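You operate a simulated robot arm through the tools that you are given. There is no shell and no other tool. Be economical: measure what you need, move in short steps, check, and stop when the job is done.

Carry out the task below with a simulated robot arm. There is one attempt and no reset: what you move stays moved.

TASK
Put the label bundle marked "large" from the top of the black-legged table on top of the red tape roll there and the label bundle labelled "travel" on top of the brown tape roll there.

It is judged by the outcome, as a careful person would: the job done as asked, and still so three seconds after it is handed in. It fails if anything else is knocked over, pushed out of place, dropped, spilled or broken.

THE ROBOT
A 7-joint arm with a two-finger parallel gripper, fixed in place. Base frame: the origin is at the foot of the arm, x ahead of it, y to its left, z up; the work surface is at about z = 0. Lengths are in mm, angles in rad, forces in N, time in s.
With the tool pointing down near the work surface it reaches from about 240 to 620 mm from the base axis. Its first joint turns from -1.152 to 1.152 rad. Payload 2.6 kg.
Tool frame: the origin (TCP) lies between the finger pads and is the grasp point; the fingertips stand 30 mm ahead of it; z points along the fingers, y is the line along which they close. The gripper opens to 94 mm. The fingers are 28 mm wide and 10 mm thick; the gripper's body (50 by 96 mm) begins 55 mm behind the TCP.
Orientation is that of the tool frame in the base frame, as [roll, pitch, yaw] about the fixed x, y, z axes, in that order (R = Rz(yaw) Ry(pitch) Rx(roll)). With the fingers straight down and closing along the base's y, the tool's x points along the base's -x, its y along +y and its z along -z.

THE INTERFACE
- The arm moves only by the tool play_rows. Its argument "moves" is a list of rows, each an object (a shift or turn left out is 0, a gripper value left out holds the last) with "dp": the shift along the tool's x, y, z in units of 25 mm (1.0 is 25 mm), a list of three; "twist": the turn about the tool's z in units of 6 degrees (1.0 is 6 degrees). In form: [{"dp": [x, y, z], "twist": twist}, ...]. A call has 1 to 8 rows; each row shifts and turns the commanded pose from where the row before left it, along the tool's axes as they then stand. "hand" is the finger opening in mm, from 0 to 94, set as the call begins (left out, the last holds). A call with a number of a shift or a turn outside -1 to 1 is refused whole. A row lasts 0.2 s, in which the tool goes at most 50 mm and 0.15 rad; a call with a longer step from one row to the next is refused whole, and so is a gripper value outside its range. A pose out of reach is approached as far as the arm can. The call stops where the force on the tool passes 40 N (or 10 N more than at its start, if that is more) or the arm is blocked; 0.2 s more then pass. The fingers move at their own pace (about 72 mm/s each) and stop on an object; they squeeze with about 37 N. The grip force told is the motor's: it shows also when the fingers shut on nothing. Time passes only in rows, and 0.2 s behind the last, so rows that do not move let the fingers close. It gives the time, the measured TCP pose, the force on the tool (base axes), the opening and the grip force at its end, in the units of the frame above (readings bear some noise).
- Cameras (640 x 400 px; columns grow to the right, rows downward): "scene" is fixed at [26.6, 421.8, 577]; the picture's right is [-0.85, -0.52, 0.00], its down [-0.24, 0.40, -0.88] and it looks along [0.46, -0.75, -0.47] (base axes); focal length 345 px, centre (320, 200). "wrist" rides on the gripper at [-37, 0, -58] in the tool frame; the picture's right is [0.00, -1.00, 0.00], its down [0.97, 0.00, -0.24] and it looks along [0.24, 0.00, 0.97] (tool axes); focal length 218 px, centre (320, 200).
- capture(camera): a new picture of that camera. No time passes.
- pixel_to_xyz(camera, pixels): there is no depth. For up to 12 entries [column, row, z] of the newest picture of that camera ("zoom" is the newest enlarged one), the place [x, y] in the base frame at which the ray of that pixel passes the height z, good to about 2 mm. No time passes.
- inspect(camera, box): a new picture of the part [left, top, right, bottom] of that camera's present view, enlarged. No time passes.
- hand_in(): hands the job in; it is judged then, once.

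Work in short steps. Measure before you move; look again where a grasp or a placing could have gone wrong, and mend it. You have 60 turns and 22 pictures in all, those below and enlarged ones among them. Open the gripper and draw the arm clear of the work before you hand the job in, unless the task says otherwise; then end with one line.

The tools are called after "Call:" as name(argument=value, ...) on one line, values as JSON. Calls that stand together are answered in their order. play_rows: Moves the arm, as the interface text tells. Its arguments: {"type":"object","properties":{"moves":{"type":"array","items":{"type":"object","properties":{"dp":{"type":"array","items":{"type":"number"}},"twist":{"type":"number"}}}},"hand":{"type":"number"}},"required":["moves"]} The other tools are called the same way: capture (camera) takes a picture; pixel_to_xyz (camera, pixels) gives the place at which the rays of pixels pass given heights; inspect (camera, box) takes an enlarged picture of a part of a camera's view; hand_in () hands the job in.

At the start:

```text
clock: 0.0
eef_pos: [245.2, -299.9, 288.0]
orientation: [-3.141, 0.0, 3.142]
contact_force: [-0.2, 0.9, 0.2]
gripper_width: 94.2
grasp_force: 0.1
```

scene: 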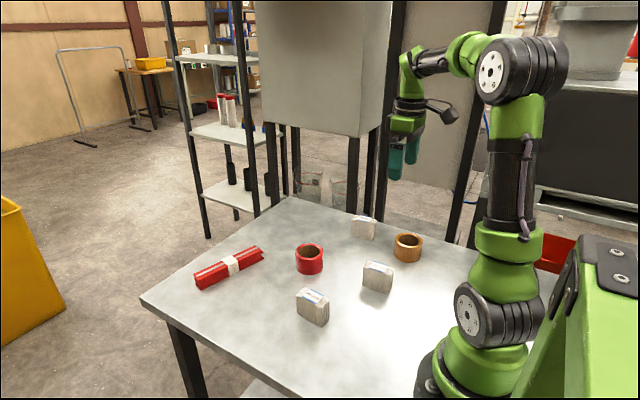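
wrist: 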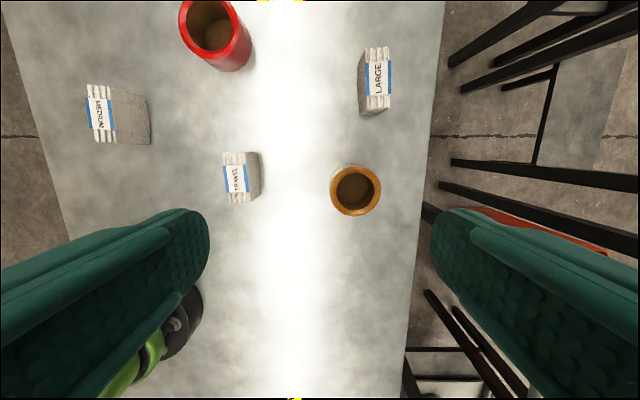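

The wrist view shows LARGE at about (376,80), TRAVEL at (241,178), the brown roll at (355,190) and the red roll at (215,35). I enlarge both views so I can measure them.

Call:
inspect(camera="wrist", box=[160, 0, 420, 220])

Call:
inspect(camera="scene", box=[270, 200, 450, 340])

```text
1.82 times, centred on (290, 110) of wrist
```

zoom: 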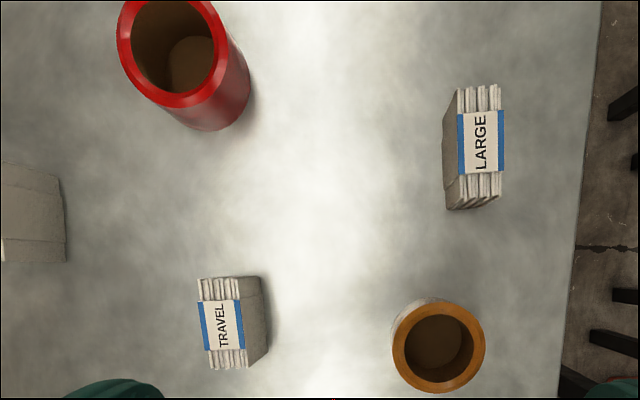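

```text
2.86 times, centred on (360, 270) of scene
```

zoom: 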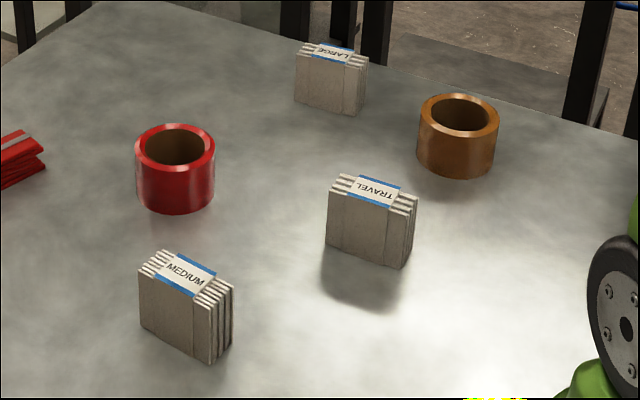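

Call:
pixel_to_xyz(camera="wrist", pixels=[[378, 78, 40], [378, 78, 60], [236, 177, 40], [236, 177, 60], [355, 190, 40], [355, 190, 60], [208.6, 29, 40], [208.6, 29, 60]])

Call:
pixel_to_xyz(camera="zoom", pixels=[[332, 53, 40], [332, 53, 60], [373, 190, 40], [373, 190, 60], [459, 115, 40], [459, 115, 60], [175, 148, 40], [175, 148, 60]])

```text
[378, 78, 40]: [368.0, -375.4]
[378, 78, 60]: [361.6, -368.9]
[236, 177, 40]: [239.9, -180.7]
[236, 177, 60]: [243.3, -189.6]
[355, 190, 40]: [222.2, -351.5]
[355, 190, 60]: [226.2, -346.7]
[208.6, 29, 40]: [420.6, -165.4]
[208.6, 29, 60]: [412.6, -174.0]
```

```text
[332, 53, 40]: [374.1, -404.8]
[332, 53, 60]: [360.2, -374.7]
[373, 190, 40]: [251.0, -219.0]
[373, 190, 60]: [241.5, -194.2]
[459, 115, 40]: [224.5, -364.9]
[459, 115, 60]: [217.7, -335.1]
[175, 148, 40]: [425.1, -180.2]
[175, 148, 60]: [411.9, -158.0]
```

Call:
pixel_to_xyz(camera="wrist", pixels=[[365.9, 48.4, 64], [389, 46.2, 64], [367, 112, 64], [389, 108.4, 64], [222.9, 154, 62], [246, 152.4, 62], [230, 202.4, 62], [249.9, 199, 62], [329.6, 190, 50], [381, 190, 50], [178, 29, 50], [235, 29, 50]])

```text
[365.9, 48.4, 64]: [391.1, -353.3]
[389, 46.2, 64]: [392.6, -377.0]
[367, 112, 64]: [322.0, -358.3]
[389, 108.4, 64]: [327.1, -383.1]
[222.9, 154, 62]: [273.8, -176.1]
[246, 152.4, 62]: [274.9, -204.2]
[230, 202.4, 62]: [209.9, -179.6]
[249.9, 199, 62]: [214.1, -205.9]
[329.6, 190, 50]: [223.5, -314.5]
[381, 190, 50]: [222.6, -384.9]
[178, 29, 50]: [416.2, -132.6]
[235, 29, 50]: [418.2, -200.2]
```

Triangulating both views gives these positions:
- **LARGE:** top at about (359,-368,64), 26 thick, long axis about 4° off x.
- **TRAVEL:** top at about (243,-191,62).
- **Red roll:** (417,-168), top at z≈50.
- **Brown roll:** (223,-349), top at z≈50.

I move over LARGE, turn to match it, and lower partway.

Call:
play_rows(hand=70, moves=[{"dp": [-0.912, -0.541, 0]}, {"dp": [-0.912, -0.541, 0]}, {"dp": [-0.912, -0.541, 0]}, {"dp": [-0.912, -0.541, 0.8]}, {"dp": [-0.912, -0.541, 1]}, {"dp": [0, 0, 1], "twist": -0.7}, {"dp": [0, 0, 1]}, {"dp": [0, 0, 1]}])

Call:
capture(camera="wrist")

```text
clock: 1.8
eef_pos: [359.0, -369.2, 169.4]
orientation: [3.141, 0.001, -3.069]
contact_force: [0.2, -0.2, 0.4]
gripper_width: 70.1
grasp_force: 0.2
```

```text
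17 pictures are left
```

wrist: 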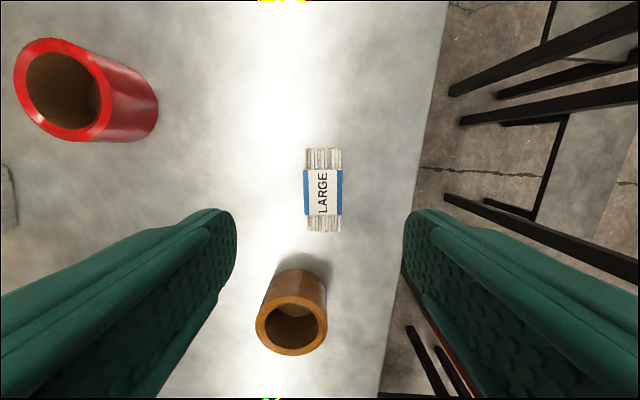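

Call:
pixel_to_xyz(camera="wrist", pixels=[[324, 149, 64], [323, 231, 64], [64, 90, 50], [13, 80, 50], [113, 97, 50], [291, 329, 50], [255, 328, 50], [327, 332, 50]])

```text
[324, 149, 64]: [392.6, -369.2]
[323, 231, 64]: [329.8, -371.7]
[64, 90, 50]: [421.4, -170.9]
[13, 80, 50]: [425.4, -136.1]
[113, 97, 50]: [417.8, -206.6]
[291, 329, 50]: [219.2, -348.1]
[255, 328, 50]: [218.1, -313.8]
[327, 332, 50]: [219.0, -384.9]
```

The fingers are aligned with LARGE, centred at about (361,-370). I lower to z≈45 next.

Call:
play_rows(moves=[{"dp": [-0.08, -0.04, 1]}, {"dp": [0, 0, 1]}, {"dp": [0, 0, 1]}, {"dp": [0, 0, 1]}, {"dp": [0, 0, 0.9]}])

Call:
play_rows(hand=10, moves=[{"dp": [0, 0, 0]}, {"dp": [0, 0, 0]}, {"dp": [0, 0, 0]}])

```text
clock: 3.0
eef_pos: [361.1, -368.3, 45.8]
orientation: [-3.141, 0.001, -3.069]
contact_force: [0.4, -0.7, 0.1]
gripper_width: 70.1
grasp_force: 0.0
```

```text
clock: 3.8
eef_pos: [360.3, -368.0, 46.3]
orientation: [-3.14, 0.0, -3.068]
contact_force: [-0.2, 0.0, 0.7]
gripper_width: 33.5
grasp_force: 36.9
```

LARGE is gripped (33.5 mm opening, 37 N). I lift straight up, then carry it over the red roll, passing over clear table.

Call:
play_rows(moves=[{"dp": [0, 0, -0.5]}, {"dp": [0, 0, -1]}, {"dp": [0, 0, -1]}, {"dp": [0, 0, -1]}, {"dp": [0, 0, -0.5]}])

Call:
play_rows(moves=[{"dp": [-0.3646, 0.966, 0]}, {"dp": [-0.3646, 0.966, 0]}, {"dp": [-0.3646, 0.966, 0]}, {"dp": [-0.3646, 0.966, 0]}, {"dp": [-0.3646, 0.966, 0]}, {"dp": [-0.3646, 0.966, 0]}, {"dp": [-0.3646, 0.966, 0]}, {"dp": [-0.3646, 0.966, 0]}])

Call:
capture(camera="wrist")

Call:
capture(camera="scene")

```text
clock: 5.0
eef_pos: [361.6, -368.0, 146.2]
orientation: [-3.14, -0.001, -3.068]
contact_force: [-0.2, 0.0, -0.6]
gripper_width: 33.5
grasp_force: 37.4
```

```text
clock: 6.8
eef_pos: [422.2, -170.8, 144.4]
orientation: [3.141, 0.001, -3.068]
contact_force: [0.7, 0.4, -0.8]
gripper_width: 33.6
grasp_force: 36.6
```

```text
16 pictures are left
```

wrist: 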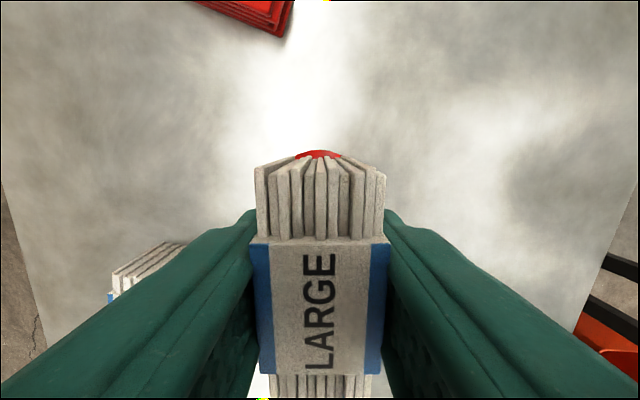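

```text
15 pictures are left
```

scene: 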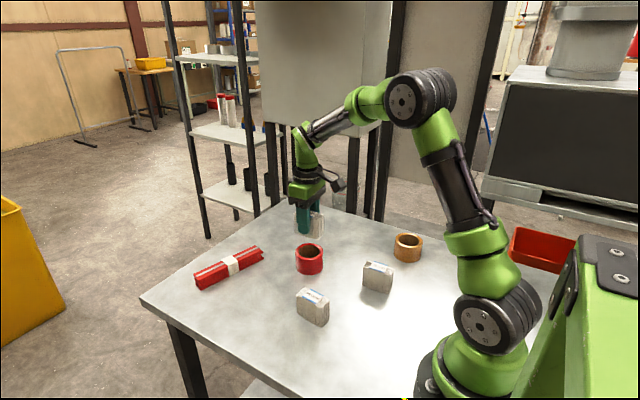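

The red roll's far rim shows at about (319,151), just beyond the bundle. I check that the roll is centred under it.

Call:
pixel_to_xyz(camera="wrist", pixels=[[319, 151, 50], [297, 156, 50], [341, 156, 50]])

Call:
inspect(camera="scene", box=[270, 190, 360, 290])

```text
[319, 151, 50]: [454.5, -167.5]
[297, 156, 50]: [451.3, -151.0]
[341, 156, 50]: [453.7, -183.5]
```

```text
4.00 times, centred on (315, 240) of scene
```

zoom: 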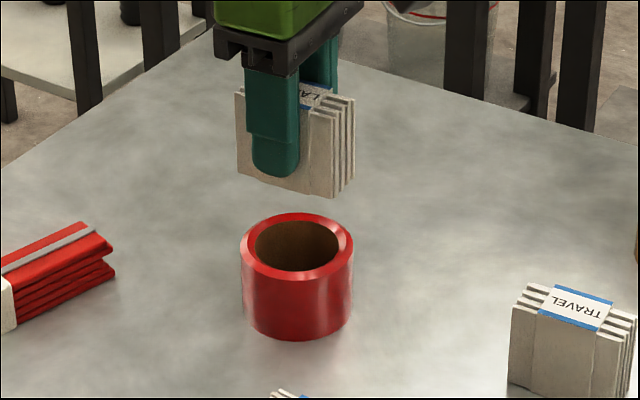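

The rim check puts the roll centre at about (420,-168). I trim slightly, lower most of the way, then creep down until contact.

Call:
play_rows(moves=[{"dp": [0.08, 0.07, 0.6]}, {"dp": [0, 0, 0.6]}, {"dp": [0, 0, 0.4]}, {"dp": [0, 0, 0]}])

Call:
play_rows(moves=[{"dp": [0, 0, 0.06]}, {"dp": [0, 0, 0.06]}, {"dp": [0, 0, 0]}])

Call:
inspect(camera="scene", box=[270, 190, 360, 290])

```text
clock: 7.8
eef_pos: [419.4, -168.9, 106.3]
orientation: [-3.141, 0.001, -3.068]
contact_force: [0.3, 0.4, 0.3]
gripper_width: 33.5
grasp_force: 36.9
```

```text
clock: 8.6
eef_pos: [418.4, -169.0, 103.1]
orientation: [3.141, 0.0, -3.069]
contact_force: [0.7, 0.0, 0.2]
gripper_width: 33.5
grasp_force: 37.1
```

```text
4.00 times, centred on (315, 240) of scene
```

zoom: 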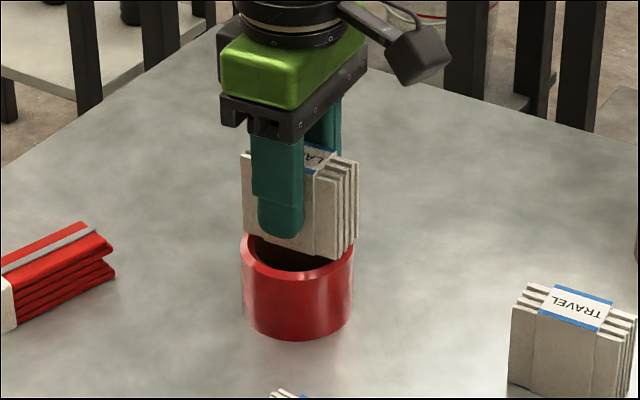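

LARGE is centred just above the roll. I creep down, watching the force.

Call:
play_rows(moves=[{"dp": [0, 0, 0.06]}, {"dp": [0, 0, 0.06]}, {"dp": [0, 0, 0]}])

Call:
play_rows(moves=[{"dp": [0, 0, 0.06]}, {"dp": [0, 0, 0]}])

Call:
play_rows(moves=[{"dp": [0, 0, 0.06]}, {"dp": [0, 0, 0]}])

```text
clock: 9.4
eef_pos: [416.6, -168.1, 98.9]
orientation: [3.141, 0.0, -3.068]
contact_force: [-0.3, -0.2, -0.2]
gripper_width: 33.4
grasp_force: 37.0
```

```text
clock: 10.0
eef_pos: [415.8, -168.9, 97.2]
orientation: [3.141, 0.001, -3.069]
contact_force: [0.8, -0.4, -0.2]
gripper_width: 33.6
grasp_force: 36.7
```

```text
clock: 10.6
eef_pos: [417.7, -169.0, 96.2]
orientation: [-3.142, 0.0, -3.07]
contact_force: [-0.1, 0.2, -0.1]
gripper_width: 33.8
grasp_force: 36.6
```

There is no contact at z≈96, so I keep creeping down.

Call:
play_rows(moves=[{"dp": [0, 0, 0.06]}, {"dp": [0, 0, 0]}])

Call:
play_rows(moves=[{"dp": [0, 0, 0.04]}, {"dp": [0, 0, 0]}])

Call:
inspect(camera="scene", box=[270, 190, 360, 290])

```text
clock: 11.2
eef_pos: [417.2, -171.0, 93.8]
orientation: [-3.141, 0.001, -3.067]
contact_force: [-0.3, 0.3, -1.0]
gripper_width: 33.4
grasp_force: 37.2
```

```text
clock: 11.8
eef_pos: [417.7, -169.4, 94.3]
orientation: [-3.142, 0.0, -3.069]
contact_force: [-0.2, -0.1, -0.5]
gripper_width: 33.3
grasp_force: 36.9
```

```text
4.00 times, centred on (315, 240) of scene
```

zoom: 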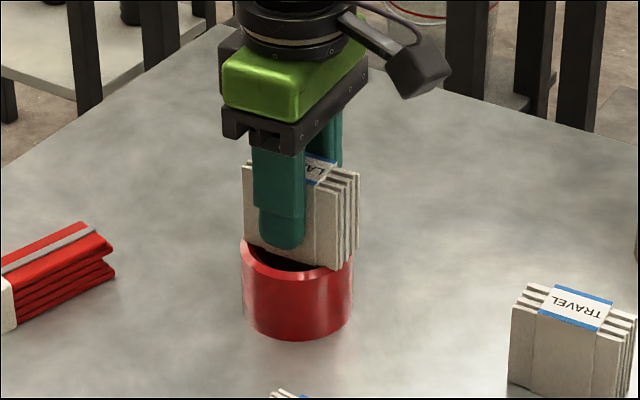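

The bundle's bottom is centred over the ring at about (300,246) in the zoom. I keep creeping down to contact.

Call:
play_rows(moves=[{"dp": [0, 0, 0.05]}, {"dp": [0, 0, 0]}])

Call:
play_rows(moves=[{"dp": [0, 0, 0.05]}, {"dp": [0, 0, 0]}])

```text
clock: 12.4
eef_pos: [417.7, -168.6, 93.1]
orientation: [3.141, 0.001, -3.069]
contact_force: [-2.0, -0.4, 6.1]
gripper_width: 34.0
grasp_force: 37.4
```

```text
clock: 13.0
eef_pos: [417.6, -170.1, 94.2]
orientation: [-3.14, 0.003, -3.067]
contact_force: [-4.8, 0.8, 20.0]
gripper_width: 33.6
grasp_force: 37.1
```

It made contact at z≈93 (20 N). I ease off by 1 mm, open, and rise straight up.

Call:
play_rows(moves=[{"dp": [0, 0, -0.05]}, {"dp": [0, 0, 0]}])

Call:
play_rows(hand=70, moves=[{"dp": [0, 0, 0]}, {"dp": [0, 0, 0]}, {"dp": [0, 0, 0]}])

Call:
play_rows(moves=[{"dp": [0, 0, -0.5]}, {"dp": [0, 0, -1]}, {"dp": [0, 0, -1]}, {"dp": [0, 0, -1]}, {"dp": [0, 0, -1]}])

Call:
inspect(camera="scene", box=[270, 190, 360, 290])

```text
clock: 13.6
eef_pos: [417.7, -169.2, 91.9]
orientation: [3.141, 0.001, -3.066]
contact_force: [2.7, -1.4, 9.0]
gripper_width: 33.4
grasp_force: 37.5
```

```text
clock: 14.4
eef_pos: [417.4, -169.1, 92.4]
orientation: [-3.142, 0.0, -3.068]
contact_force: [-0.3, 0.7, 0.0]
gripper_width: 70.0
grasp_force: 0.1
```

```text
clock: 15.6
eef_pos: [416.1, -171.4, 206.7]
orientation: [3.141, 0.0, -3.066]
contact_force: [0.0, 0.9, -1.0]
gripper_width: 70.0
grasp_force: 0.0
```

```text
4.00 times, centred on (315, 240) of scene
```

zoom: 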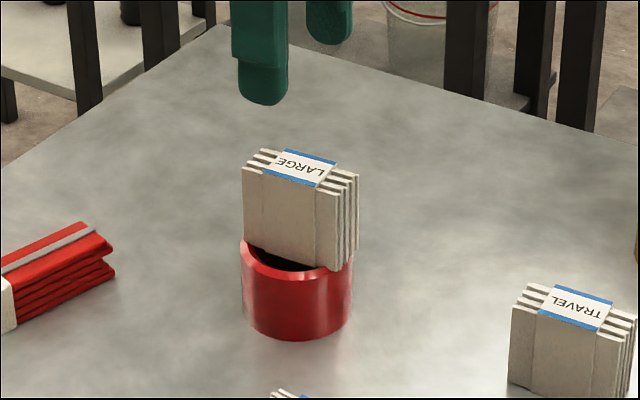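

LARGE stands on the red roll. I go over to TRAVEL at height.

Call:
play_rows(moves=[{"dp": [0.878, -0.041, 0]}, {"dp": [0.878, -0.041, 0]}, {"dp": [0.878, -0.041, 0]}, {"dp": [0.878, -0.041, 0]}, {"dp": [0.878, -0.041, 0]}, {"dp": [0.878, -0.041, 0.4]}, {"dp": [0.878, -0.041, 0.4]}, {"dp": [0.878, -0.041, 0.4], "twist": 0.3}])

Call:
capture(camera="wrist")

```text
clock: 17.4
eef_pos: [242.8, -190.6, 176.3]
orientation: [3.141, 0.002, -3.098]
contact_force: [-0.2, 0.1, 0.6]
gripper_width: 70.1
grasp_force: 0.1
```

```text
10 pictures are left
```

wrist: 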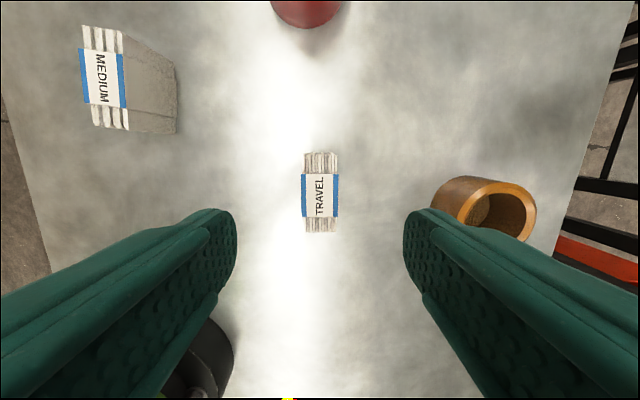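

Call:
pixel_to_xyz(camera="wrist", pixels=[[321, 153, 62], [320, 232, 62], [301, 195, 62], [338, 195, 62], [500, 208, 47], [537, 207, 47], [497, 181, 47]])

```text
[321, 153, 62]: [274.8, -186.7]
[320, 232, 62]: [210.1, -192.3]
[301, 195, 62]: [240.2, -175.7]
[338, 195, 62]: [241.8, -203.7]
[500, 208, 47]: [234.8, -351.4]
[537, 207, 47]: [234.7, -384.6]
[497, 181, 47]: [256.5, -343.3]
```

TRAVEL is at about (242.5,-189.6), aligned between the fingers. I lower and grip.

Call:
play_rows(moves=[{"dp": [0, 0.04, 1]}, {"dp": [0, 0, 1]}, {"dp": [0, 0, 1]}, {"dp": [0, 0, 1]}, {"dp": [0, 0, 0.9]}, {"dp": [0, 0, 0.35]}])

Call:
play_rows(hand=10, moves=[{"dp": [0, 0, 0]}, {"dp": [0, 0, 0]}, {"dp": [0, 0, 0]}])

Call:
play_rows(moves=[{"dp": [0, 0, -0.5]}, {"dp": [0, 0, -1]}, {"dp": [0, 0, -1]}, {"dp": [0, 0, -1]}, {"dp": [0, 0, -0.5]}])

```text
clock: 18.8
eef_pos: [242.0, -188.4, 44.9]
orientation: [-3.14, 0.001, -3.099]
contact_force: [-0.2, 0.9, -0.3]
gripper_width: 69.8
grasp_force: 0.0
```

```text
clock: 19.6
eef_pos: [242.6, -187.4, 45.0]
orientation: [3.14, 0.001, -3.1]
contact_force: [0.4, 0.4, 0.3]
gripper_width: 33.4
grasp_force: 37.7
```

```text
clock: 20.8
eef_pos: [241.6, -188.4, 143.6]
orientation: [3.141, -0.002, -3.099]
contact_force: [0.2, -0.4, -0.5]
gripper_width: 33.5
grasp_force: 36.8
```

TRAVEL is gripped and lifted. I carry it over the brown roll at about (222,-349).

Call:
play_rows(moves=[{"dp": [0.134, -0.8, 0]}, {"dp": [0.134, -0.8, 0]}, {"dp": [0.134, -0.8, 0]}, {"dp": [0.134, -0.8, 0]}, {"dp": [0.134, -0.8, 0]}, {"dp": [0.134, -0.8, 0]}, {"dp": [0.134, -0.8, 0]}, {"dp": [0.134, -0.8, 0]}])

Call:
capture(camera="wrist")

Call:
inspect(camera="scene", box=[360, 180, 450, 280])

```text
clock: 22.6
eef_pos: [224.0, -349.2, 143.8]
orientation: [-3.141, 0.0, -3.099]
contact_force: [-0.6, -1.0, -0.5]
gripper_width: 33.5
grasp_force: 36.8
```

```text
9 pictures are left
```

wrist: 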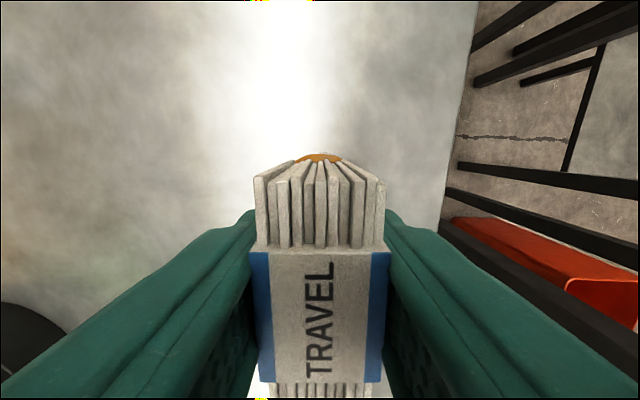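

```text
4.00 times, centred on (405, 230) of scene
```

zoom: 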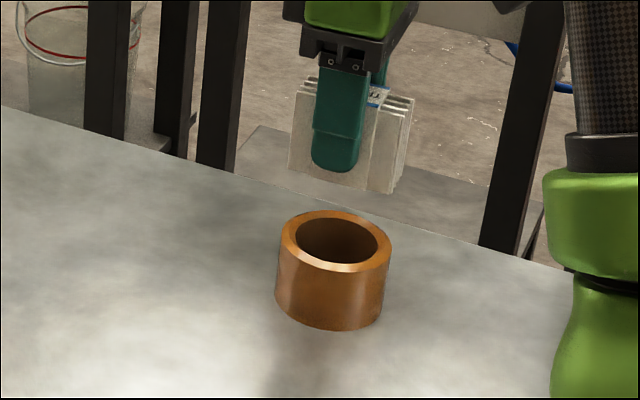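

Call:
pixel_to_xyz(camera="wrist", pixels=[[318, 154, 47], [295, 160, 47], [341, 160, 47]])

Call:
pixel_to_xyz(camera="zoom", pixels=[[336, 242, 49], [281, 240, 49], [391, 243, 49], [336, 242, 52]])

```text
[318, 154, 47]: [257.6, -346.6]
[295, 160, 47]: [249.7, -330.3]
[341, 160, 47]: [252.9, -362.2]
```

```text
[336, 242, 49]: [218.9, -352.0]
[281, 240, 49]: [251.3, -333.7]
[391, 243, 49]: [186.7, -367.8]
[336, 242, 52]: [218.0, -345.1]
```

The roll centre is about (221,-348), so I need only a small trim. I lower to z≈97, then creep down.

Call:
play_rows(moves=[{"dp": [0.07, 0.03, 0.6]}, {"dp": [0, 0, 0.6]}, {"dp": [0, 0, 0.4]}, {"dp": [0, 0, 0.16]}, {"dp": [0, 0, 0.1]}, {"dp": [0, 0, 0]}])

Call:
inspect(camera="scene", box=[360, 180, 450, 280])

```text
clock: 24.0
eef_pos: [222.1, -348.6, 97.0]
orientation: [-3.141, 0.0, -3.101]
contact_force: [0.2, 0.4, 0.1]
gripper_width: 33.4
grasp_force: 37.0
```

```text
4.00 times, centred on (405, 230) of scene
```

zoom: 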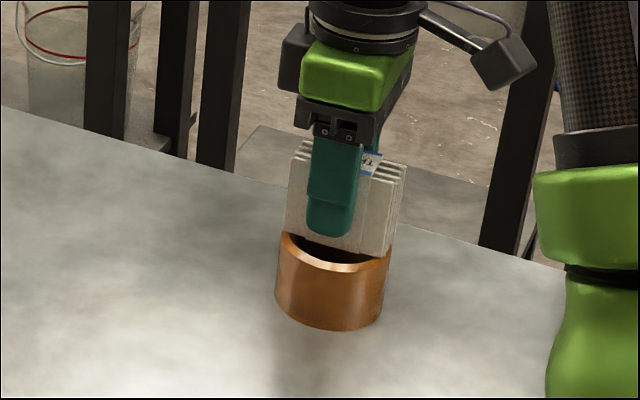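

It is centred over the ring. I creep down to contact in about 1 mm steps.

Call:
play_rows(moves=[{"dp": [0, 0, 0.06]}, {"dp": [0, 0, 0]}])

Call:
play_rows(moves=[{"dp": [0, 0, 0.05]}, {"dp": [0, 0, 0]}])

Call:
play_rows(moves=[{"dp": [0, 0, 0.05]}, {"dp": [0, 0, 0]}])

```text
clock: 24.6
eef_pos: [222.2, -349.7, 95.9]
orientation: [-3.141, 0.0, -3.101]
contact_force: [-1.0, -0.3, -0.6]
gripper_width: 33.5
grasp_force: 37.2
```

```text
clock: 25.2
eef_pos: [221.2, -349.0, 95.2]
orientation: [3.142, 0.0, -3.099]
contact_force: [1.0, -0.8, -0.1]
gripper_width: 33.6
grasp_force: 37.1
```

```text
clock: 25.8
eef_pos: [221.6, -348.8, 93.8]
orientation: [-3.141, 0.0, -3.1]
contact_force: [-0.5, 0.1, -0.4]
gripper_width: 33.4
grasp_force: 37.5
```

There is still no contact.

Call:
play_rows(moves=[{"dp": [0, 0, 0.05]}, {"dp": [0, 0, 0]}])

Call:
play_rows(moves=[{"dp": [0, 0, 0.04]}, {"dp": [0, 0, 0]}])

```text
clock: 26.4
eef_pos: [221.4, -348.3, 92.2]
orientation: [-3.141, 0.0, -3.098]
contact_force: [-0.2, -0.2, -1.6]
gripper_width: 33.1
grasp_force: 36.5
```

```text
clock: 27.0
eef_pos: [222.5, -349.7, 92.4]
orientation: [3.141, 0.003, -3.101]
contact_force: [0.1, 2.8, 8.5]
gripper_width: 33.5
grasp_force: 36.5
```

It made light contact (8.5 N) at z≈92. I open and rise straight up.

Call:
play_rows(hand=70, moves=[{"dp": [0, 0, 0]}, {"dp": [0, 0, 0]}, {"dp": [0, 0, 0]}])

Call:
play_rows(moves=[{"dp": [0, 0, -0.5]}, {"dp": [0, 0, -1]}, {"dp": [0, 0, -1]}, {"dp": [0, 0, -1]}, {"dp": [0, 0, -1]}, {"dp": [0, 0, -1]}, {"dp": [0, 0, -1]}])

Call:
inspect(camera="scene", box=[260, 170, 460, 340])

```text
clock: 27.8
eef_pos: [221.5, -350.0, 91.4]
orientation: [-3.141, 0.0, -3.1]
contact_force: [0.1, 0.5, 0.1]
gripper_width: 70.0
grasp_force: 0.0
```

```text
clock: 29.4
eef_pos: [220.0, -348.9, 254.1]
orientation: [3.141, -0.001, -3.1]
contact_force: [0.1, -0.1, 0.6]
gripper_width: 70.1
grasp_force: 0.1
```

```text
2.35 times, centred on (360, 255) of scene
```

zoom: 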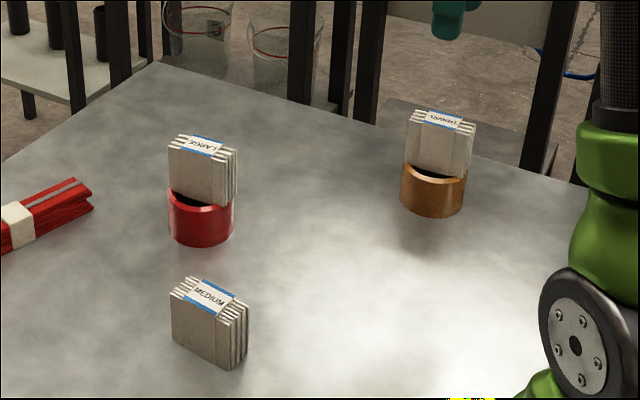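

Both bundles stand centred on their rolls, nothing else has moved, and the arm is clear above with the gripper open. I hand the job in.

Call:
hand_in()

```text
The job is handed in.
```

The "large" bundle is standing on the red tape roll and the "travel" bundle on the brown tape roll. Nothing else was disturbed, and the job is handed in.
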